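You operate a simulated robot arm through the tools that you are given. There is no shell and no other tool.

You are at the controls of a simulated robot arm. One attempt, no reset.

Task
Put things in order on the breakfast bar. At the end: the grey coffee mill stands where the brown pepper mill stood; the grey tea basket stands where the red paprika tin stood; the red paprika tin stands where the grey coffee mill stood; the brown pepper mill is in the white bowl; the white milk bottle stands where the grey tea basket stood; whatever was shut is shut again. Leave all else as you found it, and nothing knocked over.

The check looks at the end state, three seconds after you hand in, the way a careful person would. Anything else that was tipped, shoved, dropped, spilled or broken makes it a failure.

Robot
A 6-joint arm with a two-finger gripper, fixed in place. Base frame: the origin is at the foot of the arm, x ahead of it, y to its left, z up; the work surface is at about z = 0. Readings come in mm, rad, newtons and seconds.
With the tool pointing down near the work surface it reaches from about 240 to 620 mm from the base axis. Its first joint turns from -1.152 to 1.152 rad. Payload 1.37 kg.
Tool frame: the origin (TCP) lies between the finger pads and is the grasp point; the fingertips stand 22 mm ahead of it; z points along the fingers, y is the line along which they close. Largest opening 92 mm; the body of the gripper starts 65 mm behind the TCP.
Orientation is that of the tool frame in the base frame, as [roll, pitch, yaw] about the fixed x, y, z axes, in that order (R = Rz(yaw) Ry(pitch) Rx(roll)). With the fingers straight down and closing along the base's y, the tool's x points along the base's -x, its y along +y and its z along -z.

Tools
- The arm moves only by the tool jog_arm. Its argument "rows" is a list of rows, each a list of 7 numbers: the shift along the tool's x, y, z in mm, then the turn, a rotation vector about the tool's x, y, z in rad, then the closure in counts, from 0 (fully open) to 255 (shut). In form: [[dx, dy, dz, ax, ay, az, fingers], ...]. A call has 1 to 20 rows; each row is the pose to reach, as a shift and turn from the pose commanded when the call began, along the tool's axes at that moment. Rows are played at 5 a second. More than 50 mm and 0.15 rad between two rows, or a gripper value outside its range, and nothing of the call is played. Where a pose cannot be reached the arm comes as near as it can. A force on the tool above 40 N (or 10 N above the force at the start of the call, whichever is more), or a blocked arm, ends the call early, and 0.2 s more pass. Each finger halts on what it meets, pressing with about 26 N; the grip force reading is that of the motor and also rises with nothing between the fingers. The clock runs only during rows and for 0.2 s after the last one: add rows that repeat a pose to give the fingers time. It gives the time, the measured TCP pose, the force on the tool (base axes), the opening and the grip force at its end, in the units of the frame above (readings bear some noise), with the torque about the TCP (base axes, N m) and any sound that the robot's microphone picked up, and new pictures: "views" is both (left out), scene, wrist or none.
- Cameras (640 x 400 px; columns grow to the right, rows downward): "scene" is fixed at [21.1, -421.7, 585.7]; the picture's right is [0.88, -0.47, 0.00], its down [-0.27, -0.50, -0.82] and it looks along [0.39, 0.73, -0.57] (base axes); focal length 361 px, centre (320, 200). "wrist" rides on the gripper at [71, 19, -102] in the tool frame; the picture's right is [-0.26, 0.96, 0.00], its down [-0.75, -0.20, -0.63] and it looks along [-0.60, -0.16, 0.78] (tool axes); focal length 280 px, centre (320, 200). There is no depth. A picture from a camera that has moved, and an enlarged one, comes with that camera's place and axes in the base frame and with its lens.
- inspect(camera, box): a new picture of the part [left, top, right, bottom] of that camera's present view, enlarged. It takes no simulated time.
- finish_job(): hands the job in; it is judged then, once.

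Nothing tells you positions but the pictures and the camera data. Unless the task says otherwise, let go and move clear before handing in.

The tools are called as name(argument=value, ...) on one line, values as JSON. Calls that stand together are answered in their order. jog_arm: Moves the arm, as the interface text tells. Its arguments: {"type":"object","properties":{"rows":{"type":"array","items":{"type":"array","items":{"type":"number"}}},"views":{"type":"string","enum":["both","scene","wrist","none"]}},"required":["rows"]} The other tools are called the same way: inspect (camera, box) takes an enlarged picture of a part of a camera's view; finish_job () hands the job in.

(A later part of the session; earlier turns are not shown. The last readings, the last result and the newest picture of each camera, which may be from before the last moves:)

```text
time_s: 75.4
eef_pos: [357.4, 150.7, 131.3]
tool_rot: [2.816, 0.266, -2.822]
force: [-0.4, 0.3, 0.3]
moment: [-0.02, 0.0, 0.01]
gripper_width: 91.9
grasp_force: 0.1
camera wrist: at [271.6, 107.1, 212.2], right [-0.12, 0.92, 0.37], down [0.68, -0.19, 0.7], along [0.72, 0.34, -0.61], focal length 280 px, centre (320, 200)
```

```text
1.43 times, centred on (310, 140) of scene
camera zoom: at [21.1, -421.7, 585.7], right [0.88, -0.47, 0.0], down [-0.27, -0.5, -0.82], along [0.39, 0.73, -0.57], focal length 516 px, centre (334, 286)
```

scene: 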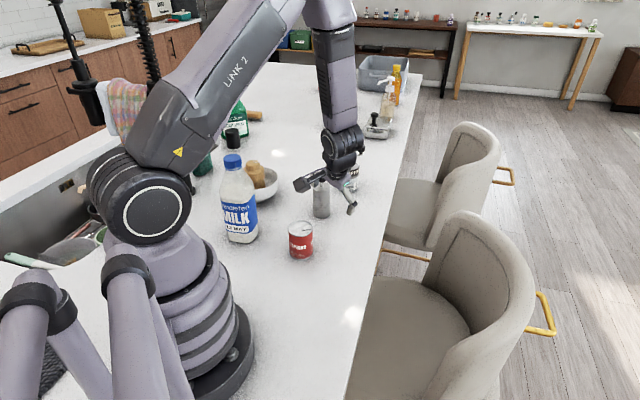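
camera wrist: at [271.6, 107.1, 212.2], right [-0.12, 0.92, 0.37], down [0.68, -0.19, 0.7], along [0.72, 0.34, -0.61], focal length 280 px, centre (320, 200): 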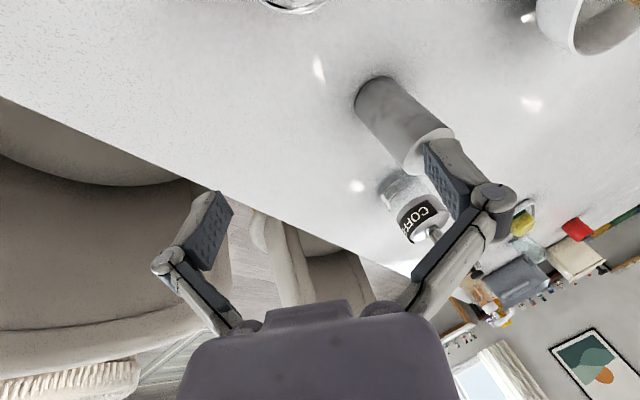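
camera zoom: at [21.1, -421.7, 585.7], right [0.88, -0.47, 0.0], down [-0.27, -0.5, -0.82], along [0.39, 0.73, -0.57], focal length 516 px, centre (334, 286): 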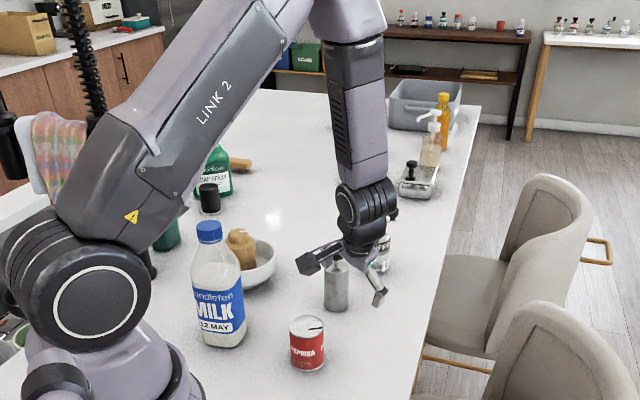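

The picture confirms the roll joint is unwinding as planned. I continue the lean round to outward.

jog_arm(rows=[[-15.1, -8, -2.3, 0.0855, -0.076, -0.0235, 0], [-30.2, -16, -4.6, 0.171, -0.152, -0.047, 0], [-45.2, -23.9, -7, 0.2565, -0.228, -0.0705, 0], [-60.3, -31.9, -9.3, 0.342, -0.304, -0.094, 0], [-60.3, -31.9, -9.3, 0.342, -0.304, -0.094, 0]])

inspect(camera="scene", box=[200, 0, 420, 280])

```text
time_s: 76.6
eef_pos: [423.0, 140.0, 146.6]
tool_rot: [-3.098, 0.577, -2.766]
force: [-0.2, -0.4, 0.3]
moment: [-0.02, -0.01, -0.01]
gripper_width: 92.0
grasp_force: 0.1
camera wrist: at [308.0, 118.3, 192.3], right [-0.13, 0.99, 0.11], down [0.33, -0.06, 0.94], along [0.93, 0.16, -0.32], focal length 280 px, centre (320, 200)
```

scene: 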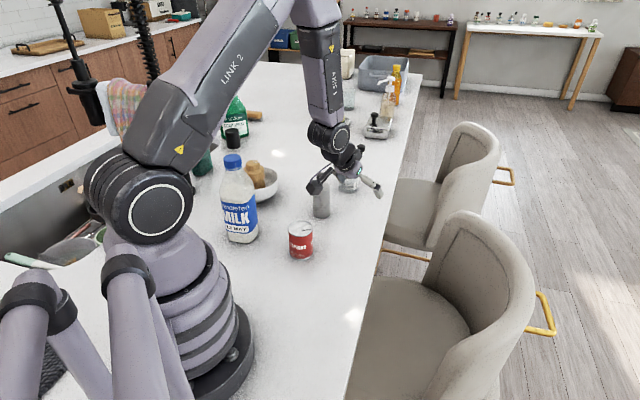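
wrist: 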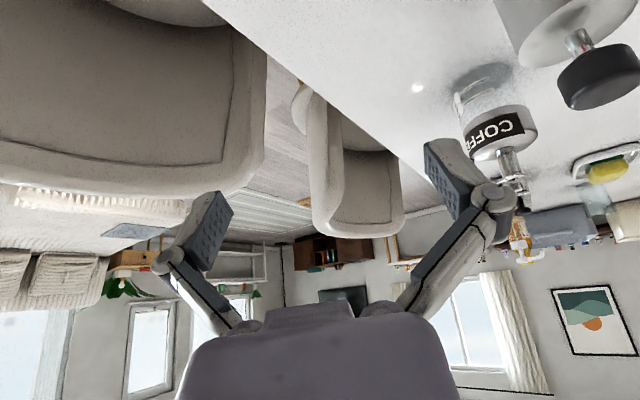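

```text
1.43 times, centred on (310, 140) of scene
camera zoom: at [21.1, -421.7, 585.7], right [0.88, -0.47, 0.0], down [-0.27, -0.5, -0.82], along [0.39, 0.73, -0.57], focal length 516 px, centre (334, 286)
```

zoom: 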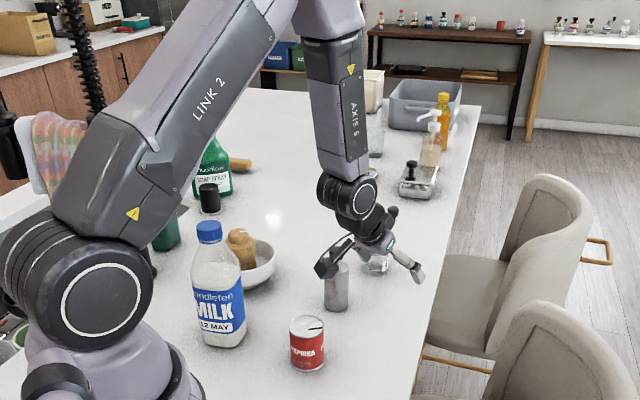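

The forearm label now faces the camera again as it did in the good configuration, so the roll joint is back near zero. I cross straight through in the arm's plane, from outward lean to a slight inward lean, staying above everything.

jog_arm(rows=[[8.4, 5.2, -26.7, -0.0304, 0.127, 0.0202, 0], [33.3, 5.6, -31.6, -0.0318, 0.257, 0.0183, 0], [59.1, 5.9, -40.4, -0.0334, 0.397, 0.0162, 0], [85, 6.1, -53.7, -0.035, 0.542, 0.0141, 0], [105.9, 6.2, -68.5, -0.0366, 0.677, 0.012, 0], [105.9, 6.2, -68.5, -0.0366, 0.677, 0.012, 0]])

inspect(camera="scene", box=[200, 0, 420, 280])

```text
time_s: 78.0
eef_pos: [303.0, 102.3, 146.6]
tool_rot: [3.14, -0.104, -2.792]
force: [-0.5, 0.1, 0.2]
moment: [0.02, 0.0, -0.01]
gripper_width: 92.0
grasp_force: 0.1
camera wrist: at [239.1, 98.3, 254.5], right [-0.08, 1.0, -0.02], down [0.83, 0.08, 0.54], along [0.54, 0.03, -0.84], focal length 280 px, centre (320, 200)
```

scene: 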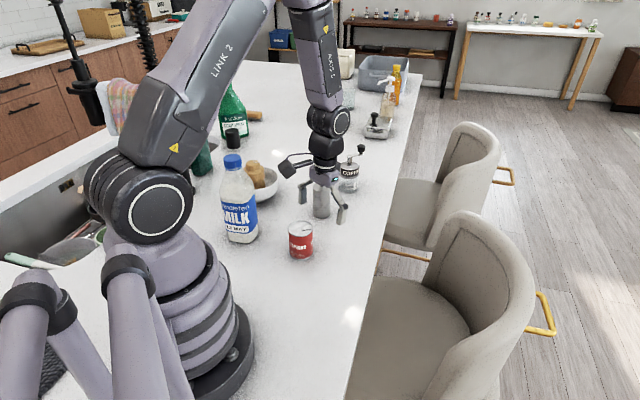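
wrist: 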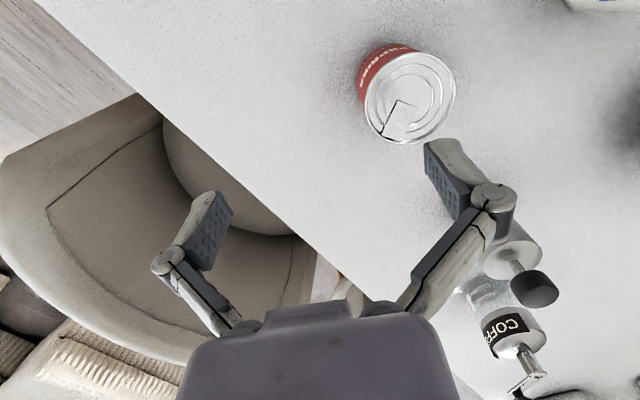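

```text
1.43 times, centred on (310, 140) of scene
camera zoom: at [21.1, -421.7, 585.7], right [0.88, -0.47, 0.0], down [-0.27, -0.5, -0.82], along [0.39, 0.73, -0.57], focal length 516 px, centre (334, 286)
```

zoom: 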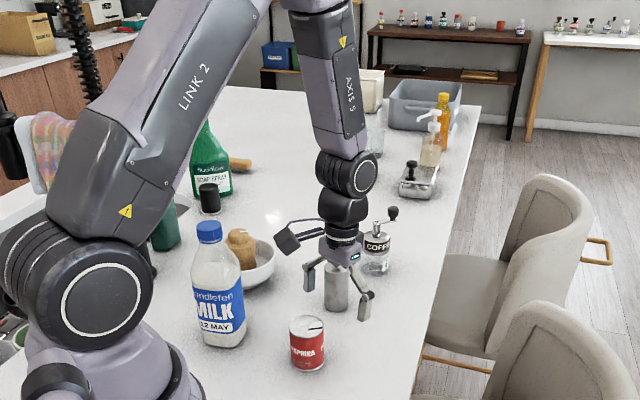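

The wrist is back in its normal configuration with exact tracking. I now set an inward lean of -0.2 rad in the arm's plane (well away from the singularity) and move above the tin.

jog_arm(rows=[[3.5, 27.5, -1.3, 0.0078, 0.048, -0.074, 0], [7.1, 54.9, -2.7, 0.0155, 0.096, -0.148, 0], [7.1, 54.9, -2.7, 0.0155, 0.096, -0.148, 0]])

inspect(camera="wrist", box=[220, 20, 440, 220])

```text
time_s: 78.8
eef_pos: [276.9, 150.6, 149.4]
tool_rot: [3.133, -0.196, -2.642]
force: [-0.2, 0.3, -0.4]
moment: [0.0, -0.02, -0.03]
gripper_width: 92.2
grasp_force: 0.1
camera wrist: at [225.6, 142.9, 263.0], right [-0.23, 0.97, -0.04], down [0.86, 0.23, 0.46], along [0.46, 0.07, -0.89], focal length 280 px, centre (320, 200)
```

scene: 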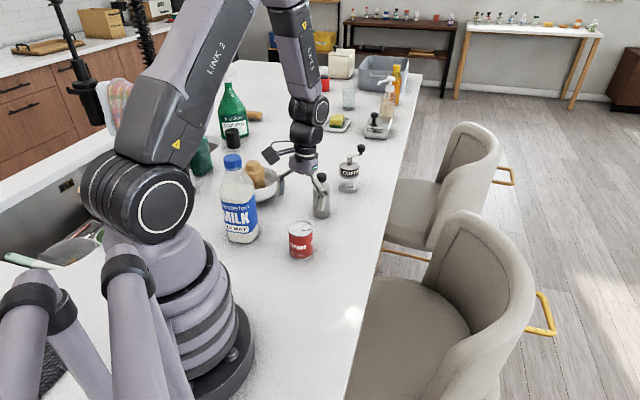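
wrist: 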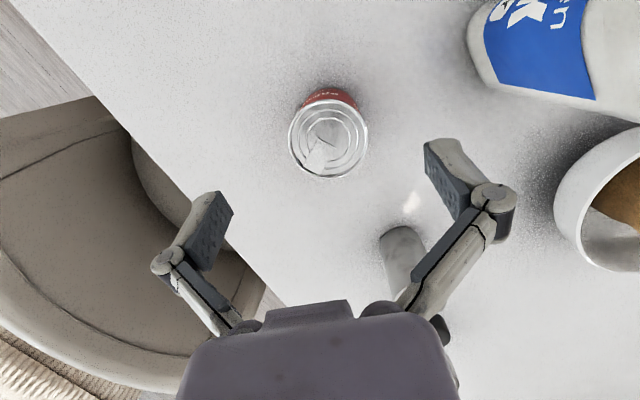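

```text
2.00 times, centred on (330, 120) of wrist
camera zoom: at [225.6, 142.9, 263.0], right [-0.23, 0.97, -0.04], down [0.86, 0.23, 0.46], along [0.46, 0.07, -0.89], focal length 561 px, centre (300, 360)
```

zoom: 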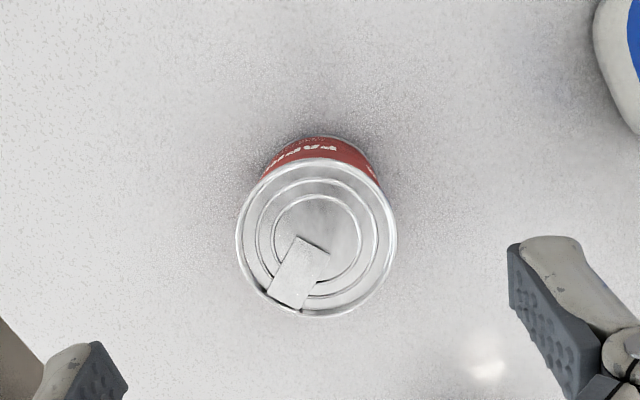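

I have a near-overhead view of the tin at (278.4,151.9), and tracking is good. I descend around it in steps.

jog_arm(rows=[[-6.8, 0.4, 24.1, 0, 0, 0, 0], [-11.6, 0.4, 48.7, 0, 0, 0, 0], [-15.5, 0.4, 68.3, 0, 0, 0, 0], [-17.9, 0.4, 80, 0, 0, 0, 0], [-19.3, 0.4, 87.3, 0, 0, 0, 0], [-19.3, 0.4, 87.3, 0, 0, 0, 0]])

inspect(camera="scene", box=[240, 160, 360, 280])

```text
time_s: 80.2
eef_pos: [279.5, 152.9, 59.7]
tool_rot: [3.134, -0.197, -2.643]
force: [-0.2, -0.3, -0.3]
moment: [0.03, -0.03, -0.01]
gripper_width: 91.9
grasp_force: 0.1
camera wrist: at [225.9, 144.4, 173.9], right [-0.23, 0.97, -0.04], down [0.86, 0.23, 0.46], along [0.46, 0.07, -0.88], focal length 280 px, centre (320, 200)
```

scene: 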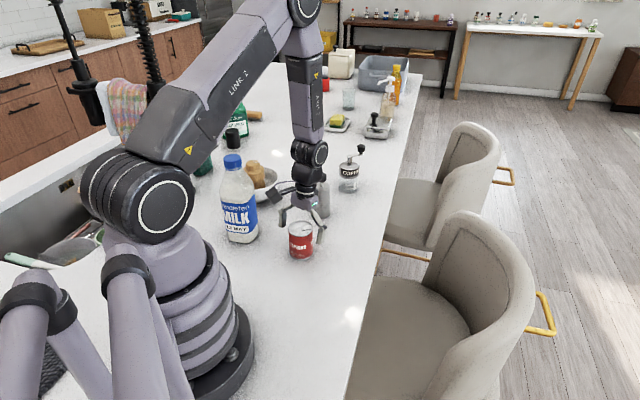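
wrist: 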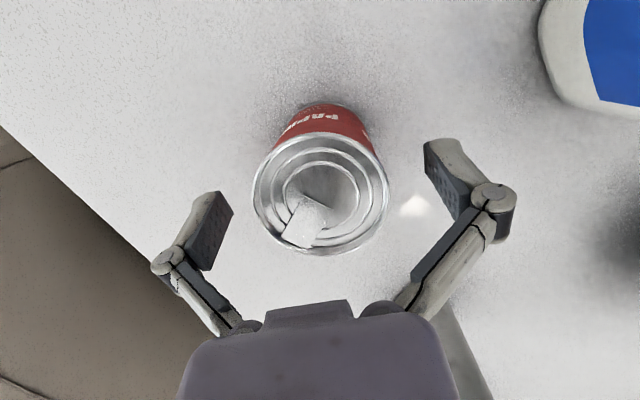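

```text
3.33 times, centred on (300, 220) of scene
camera zoom: at [21.1, -421.7, 585.7], right [0.88, -0.47, 0.0], down [-0.27, -0.5, -0.82], along [0.39, 0.73, -0.57], focal length 1204 px, centre (387, 133)
```

zoom: 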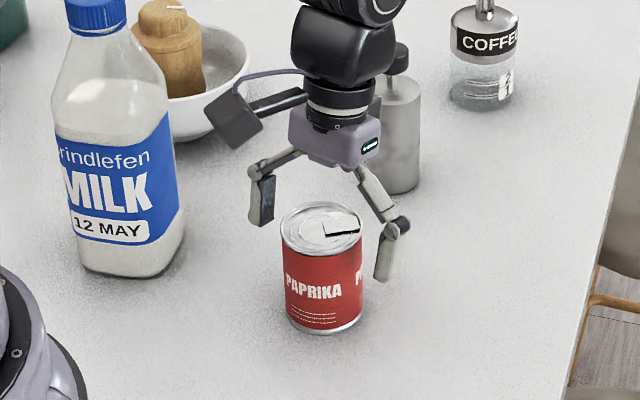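

The tin is centred between the fingers. I close and test-lift 15 mm.

jog_arm(rows=[[0, 0, 0, 0, 0, 0, 60], [0, 0, 0, 0, 0, 0, 120], [0, 0, 0, 0, 0, 0, 255], [0, 0, 0, 0, 0, 0, 255], [0, 0, 0, 0, 0, 0, 255], [1, 0, -4.9, 0, 0, 0, 255], [2, 0, -9.8, 0, 0, 0, 255], [2.9, 0, -14.7, 0, 0, 0, 255], [2.9, 0, -14.7, 0, 0, 0, 255]])

inspect(camera="scene", box=[240, 160, 360, 280])

```text
time_s: 82.2
eef_pos: [277.6, 151.6, 75.3]
tool_rot: [3.133, -0.195, -2.642]
force: [0.1, 0.8, -1.8]
moment: [-0.03, -0.01, -0.03]
gripper_width: 52.7
grasp_force: 26.3
camera wrist: at [225.8, 144.3, 189.0], right [-0.23, 0.97, -0.04], down [0.86, 0.23, 0.46], along [0.46, 0.07, -0.89], focal length 280 px, centre (320, 200)
```

scene: 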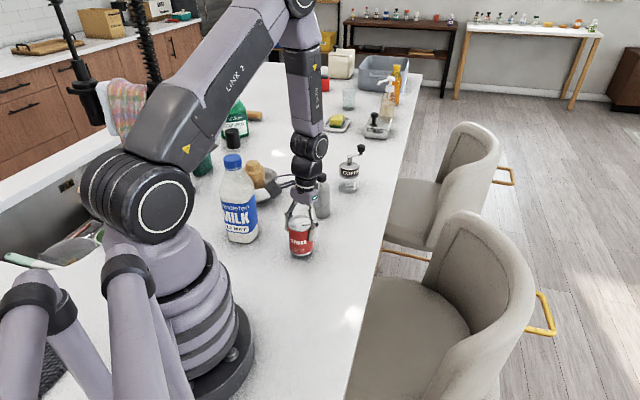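
wrist: 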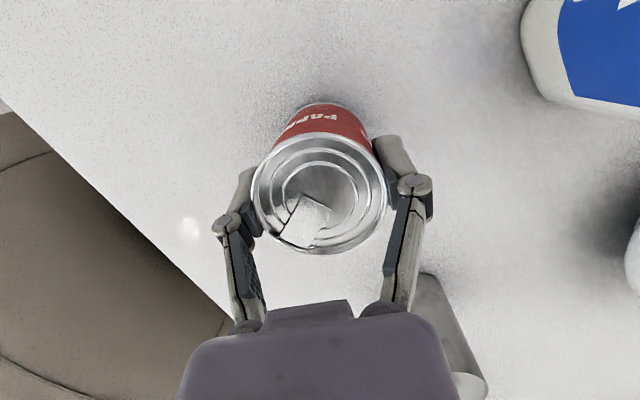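

```text
3.33 times, centred on (300, 220) of scene
camera zoom: at [21.1, -421.7, 585.7], right [0.88, -0.47, 0.0], down [-0.27, -0.5, -0.82], along [0.39, 0.73, -0.57], focal length 1204 px, centre (387, 133)
```

zoom: 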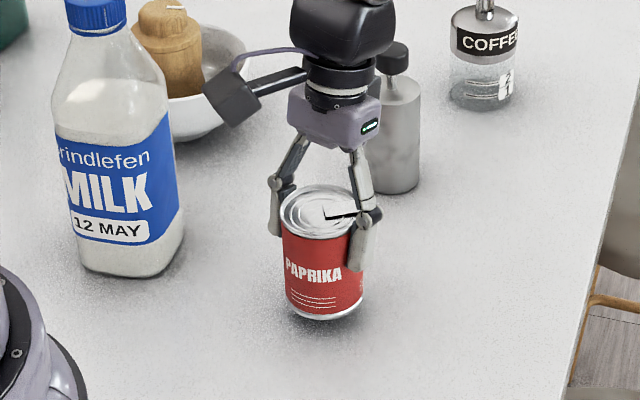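

The tin is held well and lifts without slipping. I carry it high around the tea basket to a free intermediate spot at about (405,375), where I will regrasp it with an outward lean.

jog_arm(rows=[[1.9, 0, -9.8, 0, 0, 0, 255], [5.8, 0, -29.4, 0, 0, 0, 255], [10.7, 0, -54, 0, 0, 0, 255], [16.6, 0, -83.4, 0, 0, 0, 255], [22.4, 0, -112.8, 0, 0, 0, 255], [14.1, 11.1, -114.5, 0.0024, 0, -0.0122, 255], [-1, 31, -117.4, 0.0068, 0, -0.0341, 255], [-16, 50.9, -120.4, 0.0111, 0, -0.056, 255], [-31, 70.8, -123.4, 0.0155, 0, -0.0779, 255], [-46.1, 90.7, -126.4, 0.0198, 0, -0.0998, 255], [-61.1, 110.6, -129.4, 0.0242, 0, -0.1217, 255], [-84.6, 115, -134.1, 0.0285, 0, -0.1436, 255], [-108, 119.3, -138.7, 0.0329, 0, -0.1655, 255], [-131.5, 123.7, -143.4, 0.0372, 0, -0.1874, 255], [-155, 128.1, -148, 0.0415, 0, -0.2093, 255], [-178.5, 132.5, -152.7, 0.0459, 0, -0.2312, 255], [-191.5, 134.9, -155.3, 0.0483, 0, -0.2433, 255], [-191.5, 134.9, -155.3, 0.0483, 0, -0.2433, 255]])

inspect(camera="scene", box=[240, 60, 400, 220])

```text
time_s: 86.0
eef_pos: [406.8, 373.0, 191.7]
tool_rot: [3.133, -0.194, -2.394]
force: [-0.4, -0.2, -1.0]
moment: [0.05, 0.0, -0.01]
gripper_width: 52.7
grasp_force: 26.5
camera wrist: at [358.0, 353.0, 304.8], right [-0.47, 0.88, -0.04], down [0.77, 0.43, 0.47], along [0.43, 0.18, -0.88], focal length 280 px, centre (320, 200)
```

scene: 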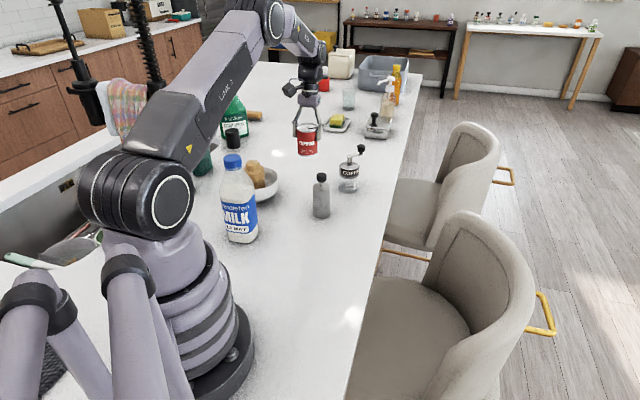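
wrist: 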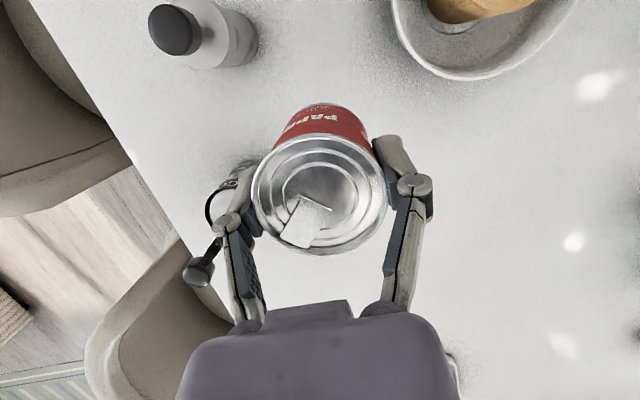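

```text
2.50 times, centred on (320, 140) of scene
camera zoom: at [21.1, -421.7, 585.7], right [0.88, -0.47, 0.0], down [-0.27, -0.5, -0.82], along [0.39, 0.73, -0.57], focal length 903 px, centre (320, 350)
```

zoom: 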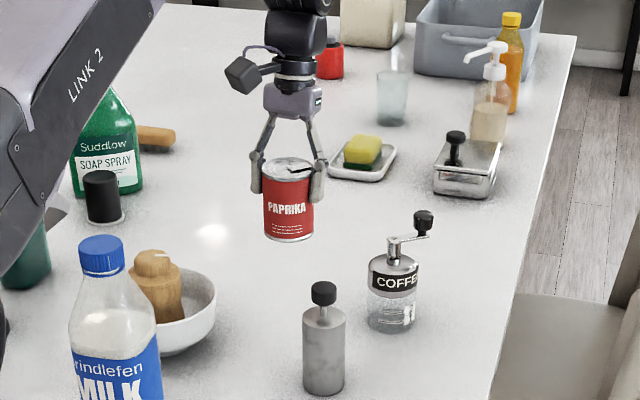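

The tin hangs upright over the free spot. I lower it most of the way, then feel for contact.

jog_arm(rows=[[-4.9, 0, 24.5, 0, 0, 0, 255], [-10.7, 0, 54, 0, 0, 0, 255], [-16.5, 0, 83.4, 0, 0, 0, 255], [-21, 0, 106, 0, 0, 0, 255], [-23.3, 0, 117.7, 0, 0, 0, 255], [-24.4, 0, 123.6, 0, 0, 0, 255], [-24.4, 0, 123.6, 0, 0, 0, 255]], views="scene")

jog_arm(rows=[[-0.4, 0, 2, 0, 0, 0, 255], [-0.8, 0, 4, 0, 0, 0, 255], [-1, 0, 5, 0, 0, 0, 255], [-1, 0, 5, 0, 0, 0, 255]], views="none")

```text
time_s: 87.6
eef_pos: [406.2, 374.7, 64.7]
tool_rot: [3.133, -0.193, -2.395]
force: [0.1, -0.8, -0.6]
moment: [0.02, -0.01, 0.0]
gripper_width: 52.6
grasp_force: 26.0
```

scene: 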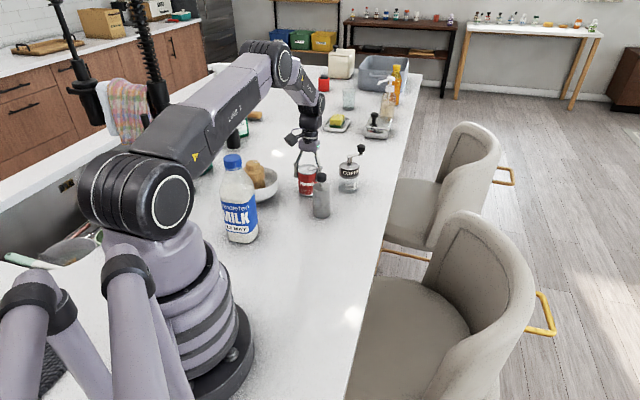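

```text
time_s: 88.6
eef_pos: [406.5, 375.4, 60.9]
tool_rot: [3.134, -0.194, -2.395]
force: [-3.1, -1.7, 9.0]
moment: [-0.24, 0.19, 0.02]
gripper_width: 52.8
grasp_force: 25.9
```

Contact confirmed. I open the fingers, re-tilt in place from inward to outward about the closing axis (the fingers stay clear either side of the tin), and look before closing again.

jog_arm(rows=[[0.1, 0, -0.5, 0, 0, 0, 200], [0.1, 0, -0.5, 0, 0, 0, 120], [0.1, 0, -0.5, 0, 0, 0, 50], [0.1, 0, -0.5, 0, 0, 0, 0], [0.1, 0, -0.5, 0, 0, 0, 0], [0.1, 0, -0.5, 0, -0.12, 0, 0], [0.1, 0, -0.5, 0, -0.24, 0, 0], [0.1, 0, -0.5, 0, -0.355, 0, 0], [0.1, 0, -0.5, 0, -0.355, 0, 0]])

inspect(camera="scene", box=[260, 110, 360, 220])

```text
time_s: 90.6
eef_pos: [406.4, 375.7, 61.4]
tool_rot: [3.132, 0.162, -2.398]
force: [-0.1, -0.4, -1.0]
moment: [0.02, 0.0, -0.01]
gripper_width: 92.0
grasp_force: 0.0
camera wrist: at [329.6, 329.5, 149.6], right [-0.46, 0.88, 0.05], down [0.62, 0.28, 0.74], along [0.64, 0.37, -0.67], focal length 280 px, centre (320, 200)
```

scene: 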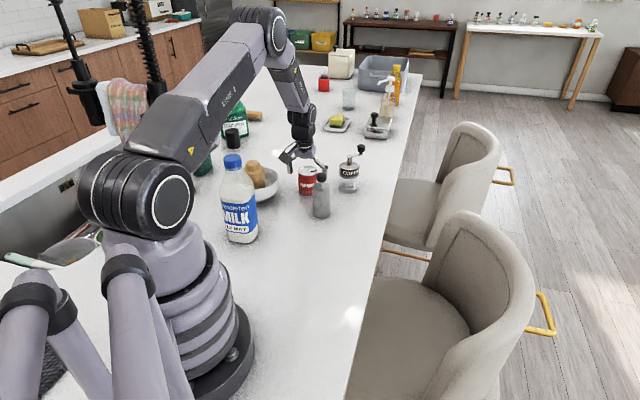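
wrist: 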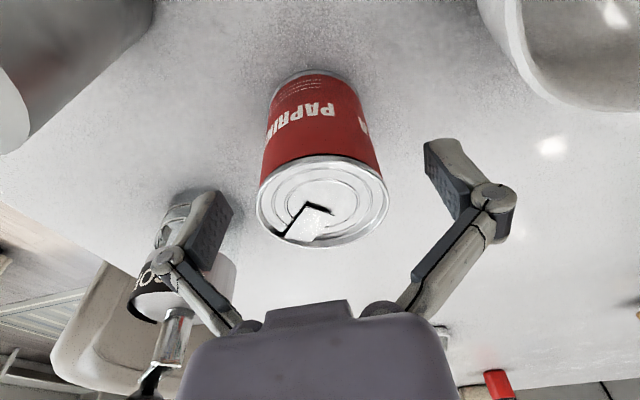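

```text
3.64 times, centred on (310, 165) of scene
camera zoom: at [21.1, -421.7, 585.7], right [0.88, -0.47, 0.0], down [-0.27, -0.5, -0.82], along [0.39, 0.73, -0.57], focal length 1314 px, centre (356, 327)
```

zoom: 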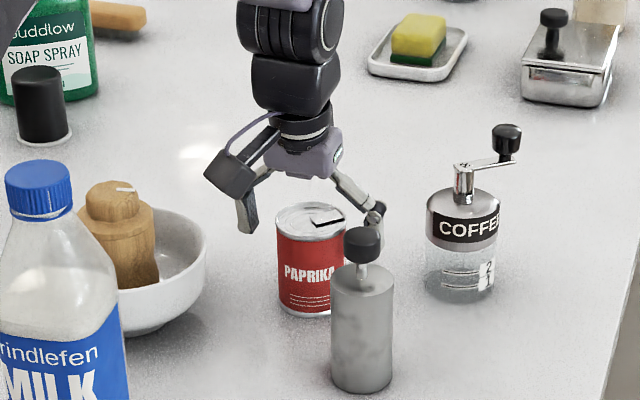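

The tilt is now +0.16 and the tin stands centred between the fingers. I close, test-lift, and stop to check.

jog_arm(rows=[[0, 0, 0, 0, 0, 0, 60], [0, 0, 0, 0, 0, 0, 120], [0, 0, 0, 0, 0, 0, 255], [0, 0, 0, 0, 0, 0, 255], [0, 0, 0, 0, 0, 0, 255], [-0.8, 0, -4.9, 0, 0, 0, 255], [-2.4, 0, -14.8, 0, 0, 0, 255], [-4.4, 0, -26.6, 0, 0, 0, 255], [-6.5, 0, -39.5, 0, 0, 0, 255], [-6.5, 0, -39.5, 0, 0, 0, 255]])

inspect(camera="scene", box=[260, 110, 360, 220])

```text
time_s: 92.8
eef_pos: [406.2, 374.7, 101.8]
tool_rot: [3.133, 0.16, -2.398]
force: [0.6, -0.1, -1.3]
moment: [-0.01, -0.02, 0.0]
gripper_width: 52.5
grasp_force: 26.0
camera wrist: at [329.4, 329.2, 190.0], right [-0.46, 0.88, 0.05], down [0.62, 0.28, 0.74], along [0.64, 0.37, -0.68], focal length 280 px, centre (320, 200)
```

scene: 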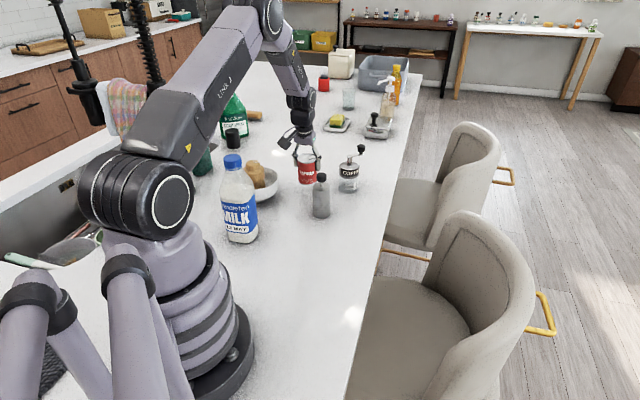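
wrist: 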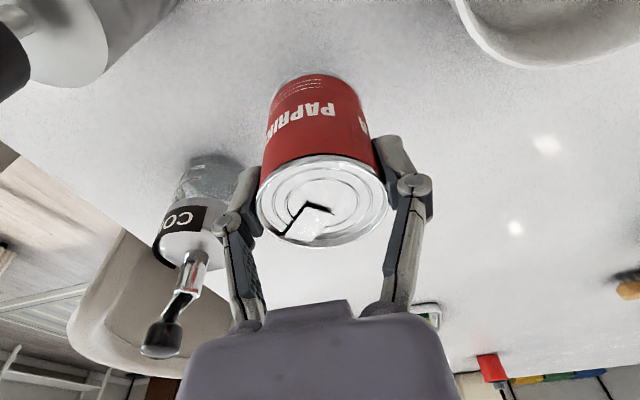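

```text
3.64 times, centred on (310, 165) of scene
camera zoom: at [21.1, -421.7, 585.7], right [0.88, -0.47, 0.0], down [-0.27, -0.5, -0.82], along [0.39, 0.73, -0.57], focal length 1314 px, centre (356, 327)
```

zoom: 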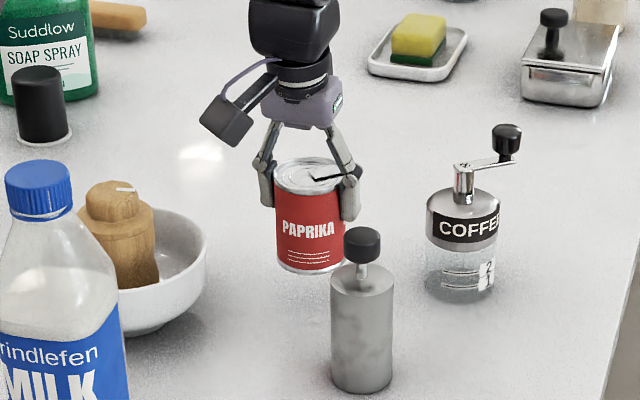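

The tin is held firmly. I carry it to above the coffee mill's old place (448.3,463.2) and lower most of the way.

jog_arm(rows=[[-9, 3.7, 1.5, 0, 0, 0, 255], [-26, 10.6, 4.2, 0, 0, 0, 255], [-44, 18, 7.2, 0, 0, 0, 255], [-62, 25.3, 10.1, 0, 0, 0, 255], [-78, 31.8, 12.7, 0, 0, 0, 255], [-89.4, 36.5, 14.6, 0, 0, 0, 255], [-89.4, 36.5, 14.6, 0, 0, 0, 255], [-87.8, 36.5, 24.5, 0, 0, 0, 255], [-86, 36.5, 35.3, 0, 0, 0, 255], [-84.2, 36.5, 46.2, 0, 0, 0, 255], [-84.2, 36.5, 46.2, 0, 0, 0, 255]])

inspect(camera="scene", box=[260, 90, 360, 200])

```text
time_s: 95.2
eef_pos: [448.2, 462.4, 67.6]
tool_rot: [3.132, 0.159, -2.399]
force: [-0.4, 0.2, -1.3]
moment: [0.0, -0.01, 0.01]
gripper_width: 52.7
grasp_force: 25.7
camera wrist: at [371.9, 417.4, 157.4], right [-0.46, 0.88, 0.05], down [0.62, 0.28, 0.74], along [0.64, 0.37, -0.68], focal length 280 px, centre (320, 200)
```

scene: 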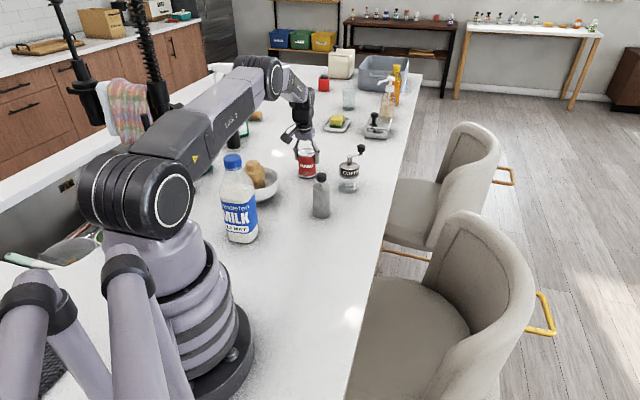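
wrist: 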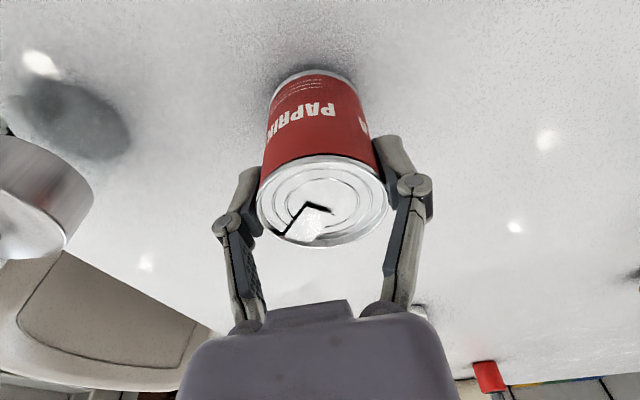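

```text
3.64 times, centred on (310, 145) of scene
camera zoom: at [21.1, -421.7, 585.7], right [0.88, -0.47, 0.0], down [-0.27, -0.5, -0.82], along [0.39, 0.73, -0.57], focal length 1314 px, centre (356, 400)
```

zoom: 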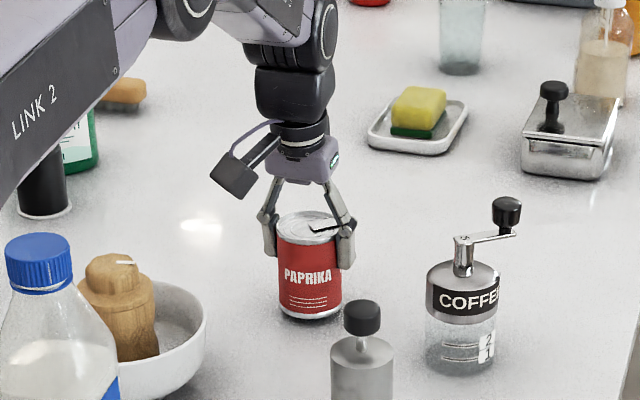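

About 7 mm remain. I lower the tin onto the bar in small steps.

jog_arm(rows=[[0.1, 0.5, 3.5, 0, 0, 0, 255], [0.4, 0.5, 5.5, 0, 0, 0, 255], [0.5, 0.5, 6.5, 0, 0, 0, 255], [0.5, 0.5, 6.5, 0, 0, 0, 255]], views="none")

```text
time_s: 96.2
eef_pos: [447.7, 464.0, 61.7]
tool_rot: [3.132, 0.16, -2.398]
force: [-0.1, -0.3, -1.6]
moment: [-0.02, -0.02, 0.01]
gripper_width: 52.4
grasp_force: 25.4
```

jog_arm(rows=[[0.2, 0, 1, 0, 0, 0, 255], [0.3, 0, 2, 0, 0, 0, 255], [0.3, 0, 2, 0, 0, 0, 255]], views="none")

```text
time_s: 97.0
eef_pos: [449.2, 464.1, 61.0]
tool_rot: [3.132, 0.16, -2.398]
force: [-1.4, -2.1, 3.6]
moment: [-0.08, 0.01, -0.02]
gripper_width: 52.7
grasp_force: 26.3
```

Contact is made. I open the fingers and rise straight up.

jog_arm(rows=[[0, 0, 0, 0, 0, 0, 190], [0, 0, 0, 0, 0, 0, 120], [0, 0, 0, 0, 0, 0, 50], [0, 0, 0, 0, 0, 0, 0], [0, 0, 0, 0, 0, 0, 0], [-3.2, 0, -19.7, 0, 0, 0, 0], [-8, 0, -49.3, 0, 0, 0, 0], [-14.4, 0, -88.8, 0, 0, 0, 0], [-20.8, 0, -128.3, 0, 0, 0, 0], [-20.8, 0, -128.3, 0, 0, 0, 0]])

inspect(camera="scene", box=[220, 120, 370, 220])

inspect(camera="wrist", box=[220, 0, 440, 200])

```text
time_s: 99.2
eef_pos: [448.5, 462.1, 191.4]
tool_rot: [3.132, 0.161, -2.397]
force: [0.1, 0.6, 0.1]
moment: [0.02, 0.02, -0.01]
gripper_width: 92.0
grasp_force: 0.0
camera wrist: at [372.6, 417.5, 279.9], right [-0.46, 0.88, 0.05], down [0.62, 0.28, 0.74], along [0.64, 0.37, -0.68], focal length 280 px, centre (320, 200)
```

scene: 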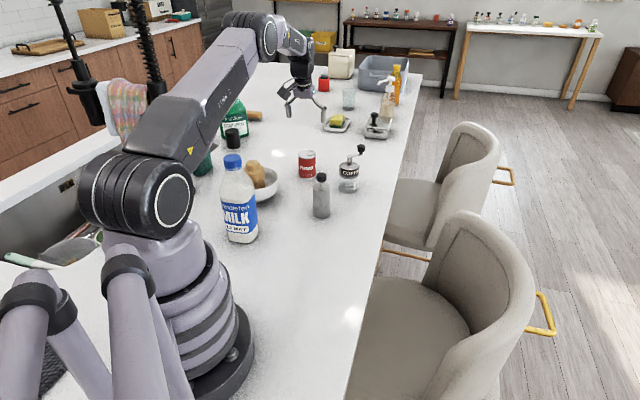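
wrist: 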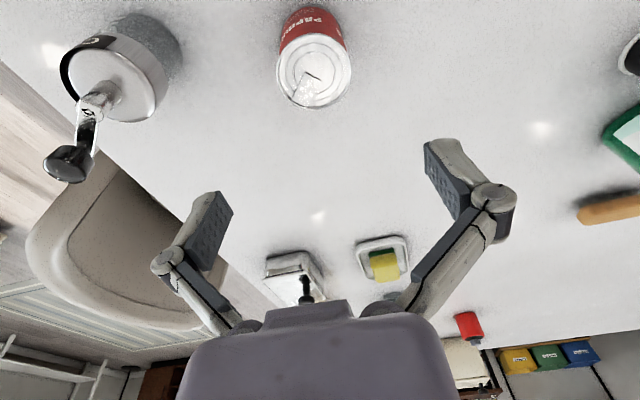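

```text
4.00 times, centred on (295, 170) of scene
camera zoom: at [21.1, -421.7, 585.7], right [0.88, -0.47, 0.0], down [-0.27, -0.5, -0.82], along [0.39, 0.73, -0.57], focal length 1445 px, centre (420, 320)
```

zoom: 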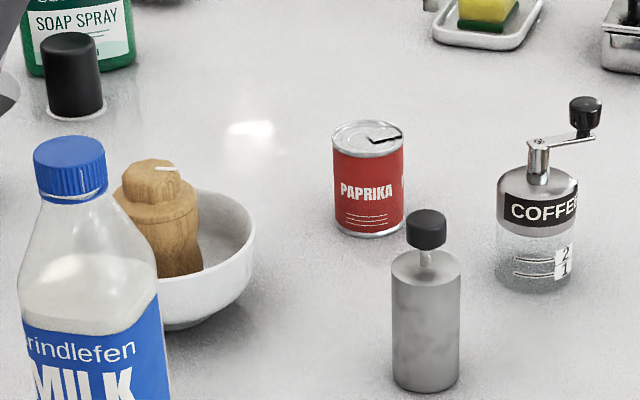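

```text
2.00 times, centred on (330, 100) of wrist
camera zoom: at [372.6, 417.5, 279.9], right [-0.46, 0.88, 0.05], down [0.62, 0.28, 0.74], along [0.64, 0.37, -0.68], focal length 561 px, centre (300, 400)
```

zoom: 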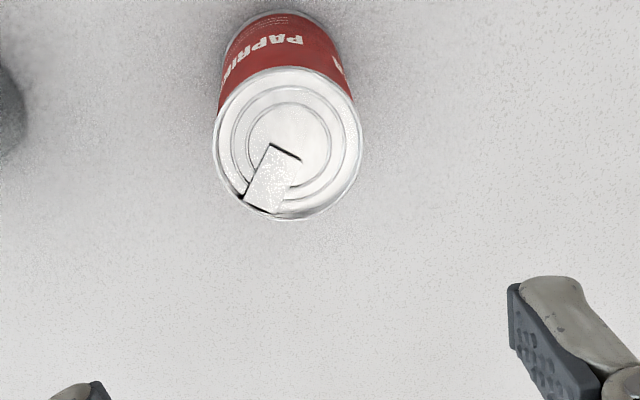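

The paprika tin stands where the coffee mill was. Next is the tea basket: I move above it, changing to an inward lean of -0.2 rad so it can be set down at the tin's near spot.

jog_arm(rows=[[33.9, -21.4, -7.3, 0.001, 0.072, 0.03, 0], [67.8, -42.8, -14.5, 0.002, 0.144, 0.06, 0], [101.8, -64.3, -21.8, 0.004, 0.217, 0.089, 0], [135.7, -85.7, -29, 0.005, 0.289, 0.119, 0], [169.6, -107.1, -36.3, 0.006, 0.361, 0.149, 0], [169.6, -107.1, -36.3, 0.006, 0.361, 0.149, 0]])

inspect(camera="wrist", box=[220, 20, 440, 220])

```text
time_s: 100.6
eef_pos: [394.0, 265.5, 197.6]
tool_rot: [-3.141, -0.2, -2.545]
force: [-0.3, -0.1, -0.3]
moment: [0.01, 0.0, 0.01]
gripper_width: 92.3
grasp_force: 0.1
camera wrist: at [342.9, 253.7, 311.5], right [-0.33, 0.94, -0.05], down [0.83, 0.32, 0.46], along [0.45, 0.11, -0.89], focal length 280 px, centre (320, 200)
```

scene: 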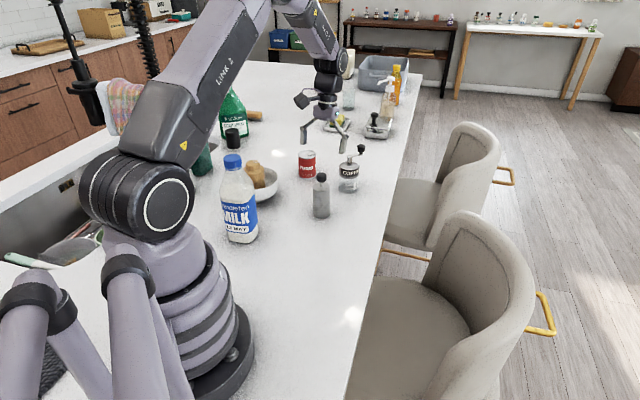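
wrist: 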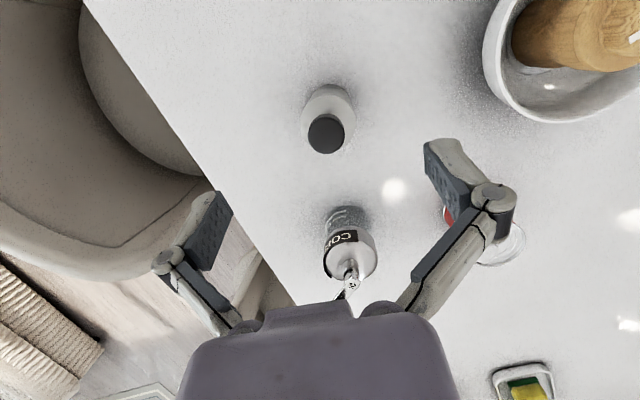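

```text
2.00 times, centred on (330, 120) of wrist
camera zoom: at [342.9, 253.7, 311.5], right [-0.33, 0.94, -0.05], down [0.83, 0.32, 0.46], along [0.45, 0.11, -0.89], focal length 561 px, centre (300, 360)
```

zoom: 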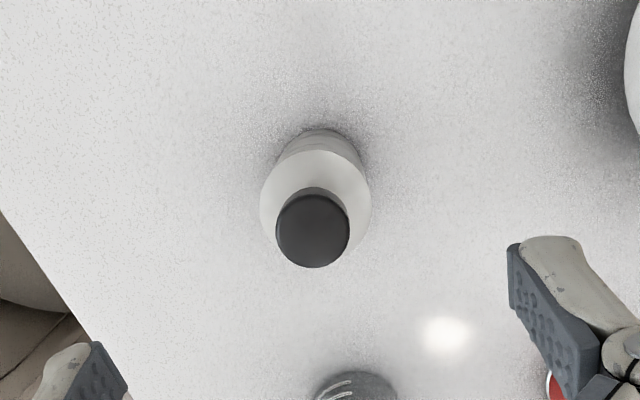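

The tea basket reads about (392.5,265.3), with its knob within the gripper's hollow. I descend around its body to z of about 67.

jog_arm(rows=[[-5.7, 0.7, 34.6, 0, 0, 0, 0], [-12.6, 0.7, 68.9, 0, 0, 0, 0], [-18.6, 0.7, 98.3, 0, 0, 0, 0], [-22.5, 0.7, 117.9, 0, 0, 0, 0], [-24.6, 0.7, 128.3, 0, 0, 0, 0], [-24.6, 0.7, 128.3, 0, 0, 0, 0]])

inspect(camera="scene", box=[270, 120, 370, 230])

inspect(camera="wrist", box=[180, 20, 460, 320])

```text
time_s: 102.0
eef_pos: [393.9, 267.3, 67.1]
tool_rot: [-3.141, -0.202, -2.544]
force: [-1.1, -0.8, 0.4]
moment: [0.0, -0.02, -0.05]
gripper_width: 92.0
grasp_force: 0.1
camera wrist: at [341.6, 254.5, 181.2], right [-0.33, 0.94, -0.05], down [0.83, 0.32, 0.46], along [0.45, 0.11, -0.89], focal length 280 px, centre (320, 200)
```

scene: 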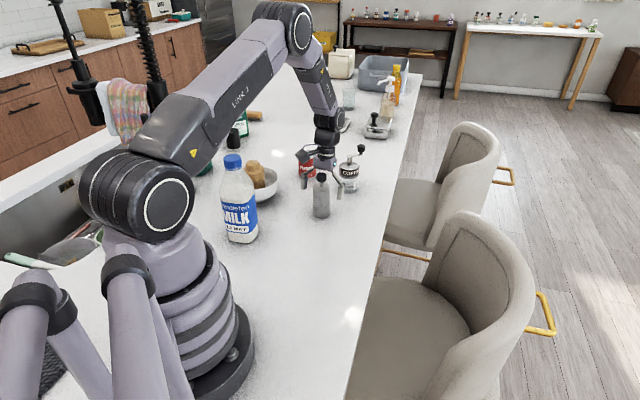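
wrist: 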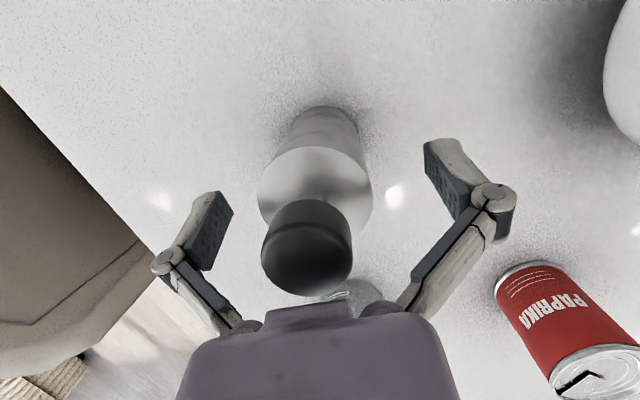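

```text
3.64 times, centred on (320, 175) of scene
camera zoom: at [21.1, -421.7, 585.7], right [0.88, -0.47, 0.0], down [-0.27, -0.5, -0.82], along [0.39, 0.73, -0.57], focal length 1314 px, centre (320, 291)
```

zoom: 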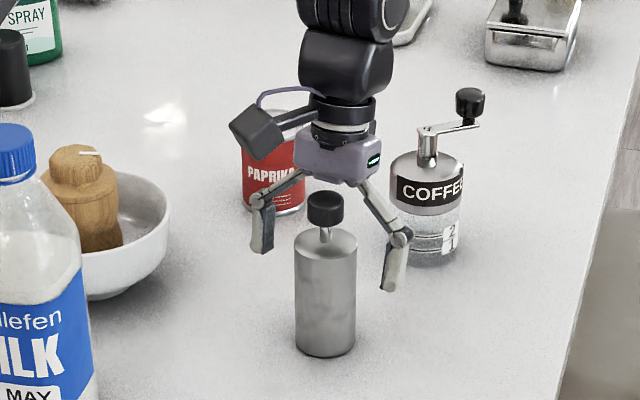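

```text
1.33 times, centred on (320, 170) of wrist
camera zoom: at [341.6, 254.5, 181.2], right [-0.33, 0.94, -0.05], down [0.83, 0.32, 0.46], along [0.45, 0.11, -0.89], focal length 374 px, centre (320, 240)
```

zoom: 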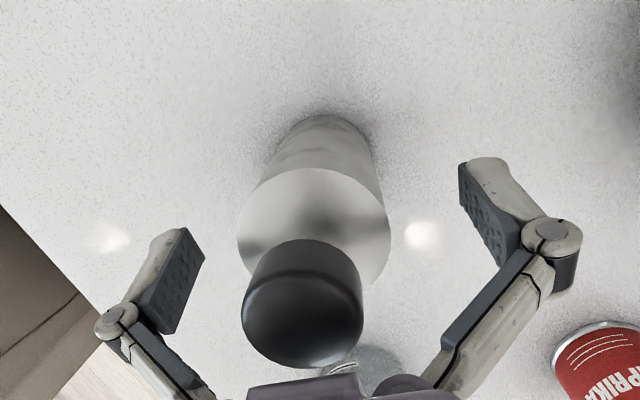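

The body is between the pads and the knob is clear of the palm. I close and test-lift.

jog_arm(rows=[[0, 0, 0, 0, 0, 0, 70], [0, 0, 0, 0, 0, 0, 130], [0, 0, 0, 0, 0, 0, 255], [0, 0, 0, 0, 0, 0, 255], [0, 0, 0, 0, 0, 0, 255], [1, 0, -4.9, 0, 0, 0, 255], [2, 0, -9.8, 0, 0, 0, 255], [3, 0, -14.7, 0, 0, 0, 255], [3, 0, -14.7, 0, 0, 0, 255]])

inspect(camera="scene", box=[270, 120, 370, 230])

```text
time_s: 104.0
eef_pos: [392.9, 265.9, 82.7]
tool_rot: [-3.141, -0.203, -2.544]
force: [-0.3, 0.0, -0.3]
moment: [0.0, 0.01, 0.03]
gripper_width: 43.2
grasp_force: 26.2
camera wrist: at [341.2, 254.3, 196.0], right [-0.33, 0.94, -0.05], down [0.83, 0.32, 0.46], along [0.45, 0.11, -0.89], focal length 280 px, centre (320, 200)
```

scene: 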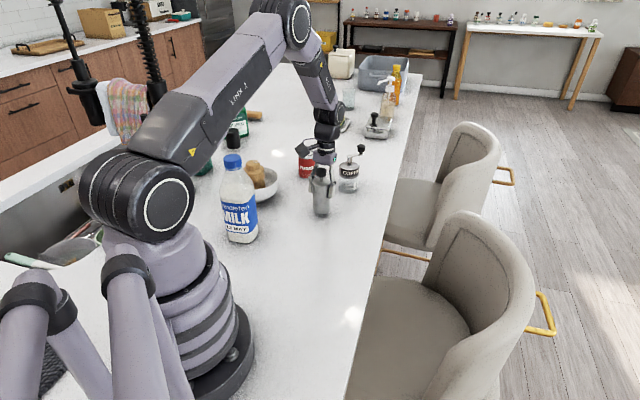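
wrist: 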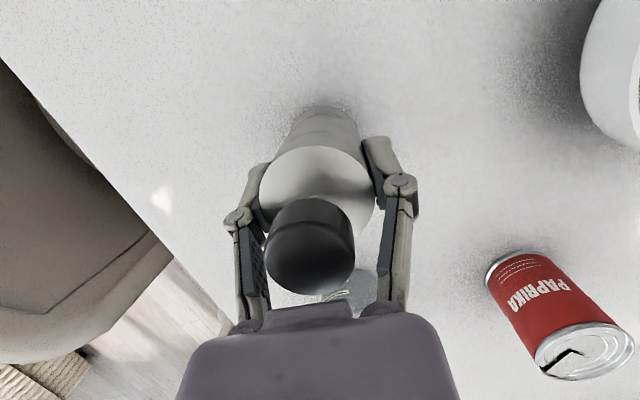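

```text
3.64 times, centred on (320, 175) of scene
camera zoom: at [21.1, -421.7, 585.7], right [0.88, -0.47, 0.0], down [-0.27, -0.5, -0.82], along [0.39, 0.73, -0.57], focal length 1314 px, centre (320, 291)
```

zoom: 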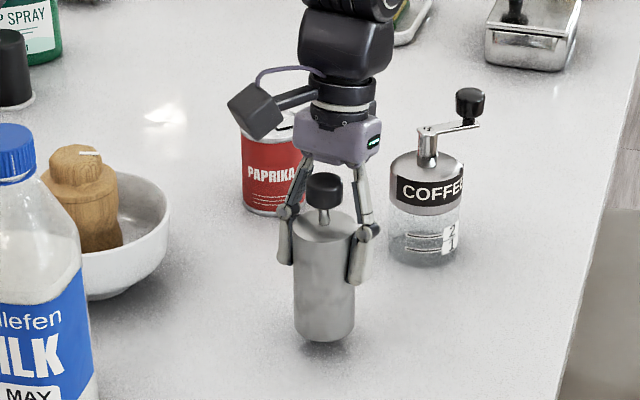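

The tea basket lifts cleanly. I carry it to above the tin's old place (278.5,152.2).

jog_arm(rows=[[2, 0, -9.8, 0, 0, 0, 255], [6, 0, -29.4, 0, 0, 0, 255], [15.3, -1.8, -27.5, -0.0011, 0, 0.0056, 255], [32.4, -5.1, -24, -0.0032, 0, 0.016, 255], [52.6, -8.9, -19.8, -0.0057, 0, 0.0282, 255], [72.8, -12.8, -15.6, -0.0082, 0, 0.0405, 255], [94.5, -17, -11.2, -0.0109, 0, 0.0536, 255], [114.7, -20.9, -7, -0.0134, 0, 0.0659, 255], [134.9, -24.7, -2.8, -0.0159, 0, 0.0781, 255], [152, -28, 0.7, -0.018, 0, 0.0885, 255], [161.3, -29.8, 2.6, -0.0191, 0, 0.0941, 255], [161.3, -29.8, 2.6, -0.0191, 0, 0.0941, 255]])

inspect(camera="scene", box=[240, 140, 360, 280])

```text
time_s: 106.6
eef_pos: [278.5, 151.9, 112.0]
tool_rot: [3.141, -0.2, -2.641]
force: [-0.4, -0.5, -0.3]
moment: [0.0, -0.01, -0.05]
gripper_width: 43.1
grasp_force: 26.0
camera wrist: at [225.6, 145.7, 226.0], right [-0.24, 0.97, -0.05], down [0.86, 0.24, 0.46], along [0.46, 0.06, -0.89], focal length 280 px, centre (320, 200)
```

scene: 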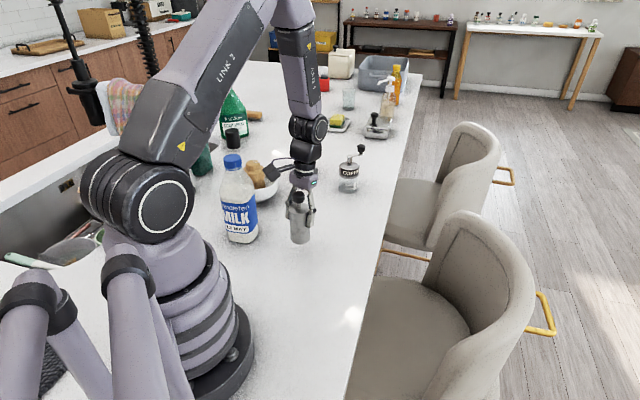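
wrist: 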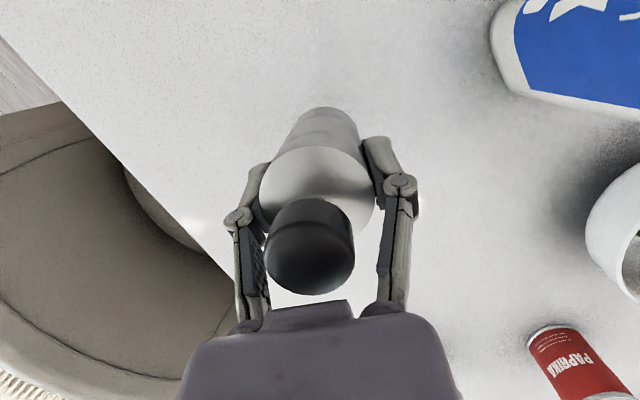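

```text
2.86 times, centred on (300, 210) of scene
camera zoom: at [21.1, -421.7, 585.7], right [0.88, -0.47, 0.0], down [-0.27, -0.5, -0.82], along [0.39, 0.73, -0.57], focal length 1032 px, centre (377, 171)
```

zoom: 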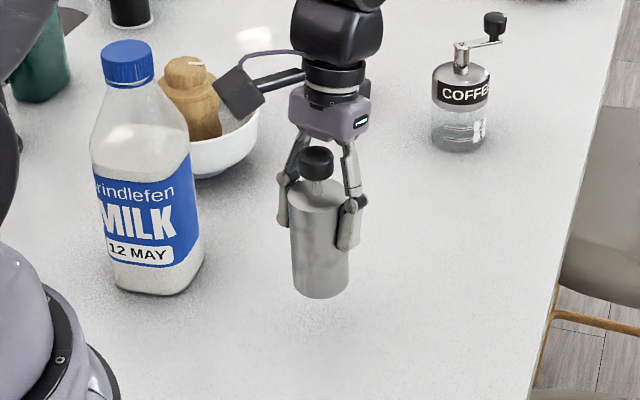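

The basket is upright over the spot. I lower 40 mm, then feel for contact.

jog_arm(rows=[[-2.4, 0, 11.8, 0, 0, 0, 255], [-5.2, 0, 25.5, 0, 0, 0, 255], [-7.2, 0, 35.3, 0, 0, 0, 255], [-8, 0, 39.2, 0, 0, 0, 255], [-8, 0, 39.2, 0, 0, 0, 255]], views="scene")

jog_arm(rows=[[-0.4, 0, 2, 0, 0, 0, 255], [-0.8, 0, 4, 0, 0, 0, 255], [-0.8, 0, 4, 0, 0, 0, 255]], views="none")

```text
time_s: 107.8
eef_pos: [277.2, 152.5, 71.8]
tool_rot: [-3.141, -0.2, -2.64]
force: [0.1, 0.1, -1.1]
moment: [0.02, -0.01, 0.0]
gripper_width: 43.5
grasp_force: 26.5
```

scene: 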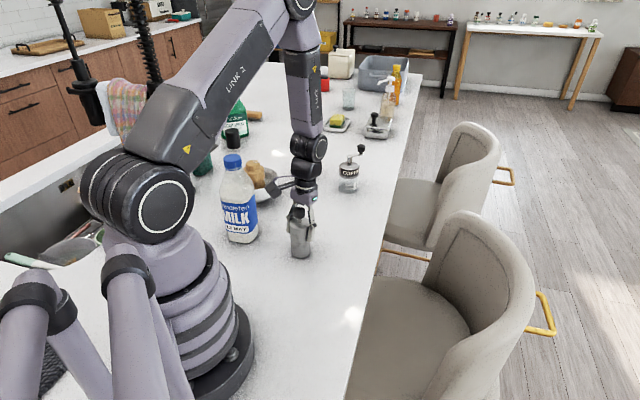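

```text
time_s: 108.6
eef_pos: [278.3, 153.3, 67.7]
tool_rot: [-3.141, -0.201, -2.641]
force: [0.5, 0.4, 1.4]
moment: [-0.03, 0.06, 0.0]
gripper_width: 43.6
grasp_force: 25.9
```

jog_arm(rows=[[-0.2, 0, 1, 0, 0, 0, 255], [-0.2, 0, 1, 0, 0, 0, 255]], views="none")

```text
time_s: 109.2
eef_pos: [278.1, 153.0, 67.3]
tool_rot: [-3.141, -0.201, -2.643]
force: [-1.9, -1.3, 19.5]
moment: [-0.06, 0.06, -0.05]
gripper_width: 43.3
grasp_force: 25.9
```

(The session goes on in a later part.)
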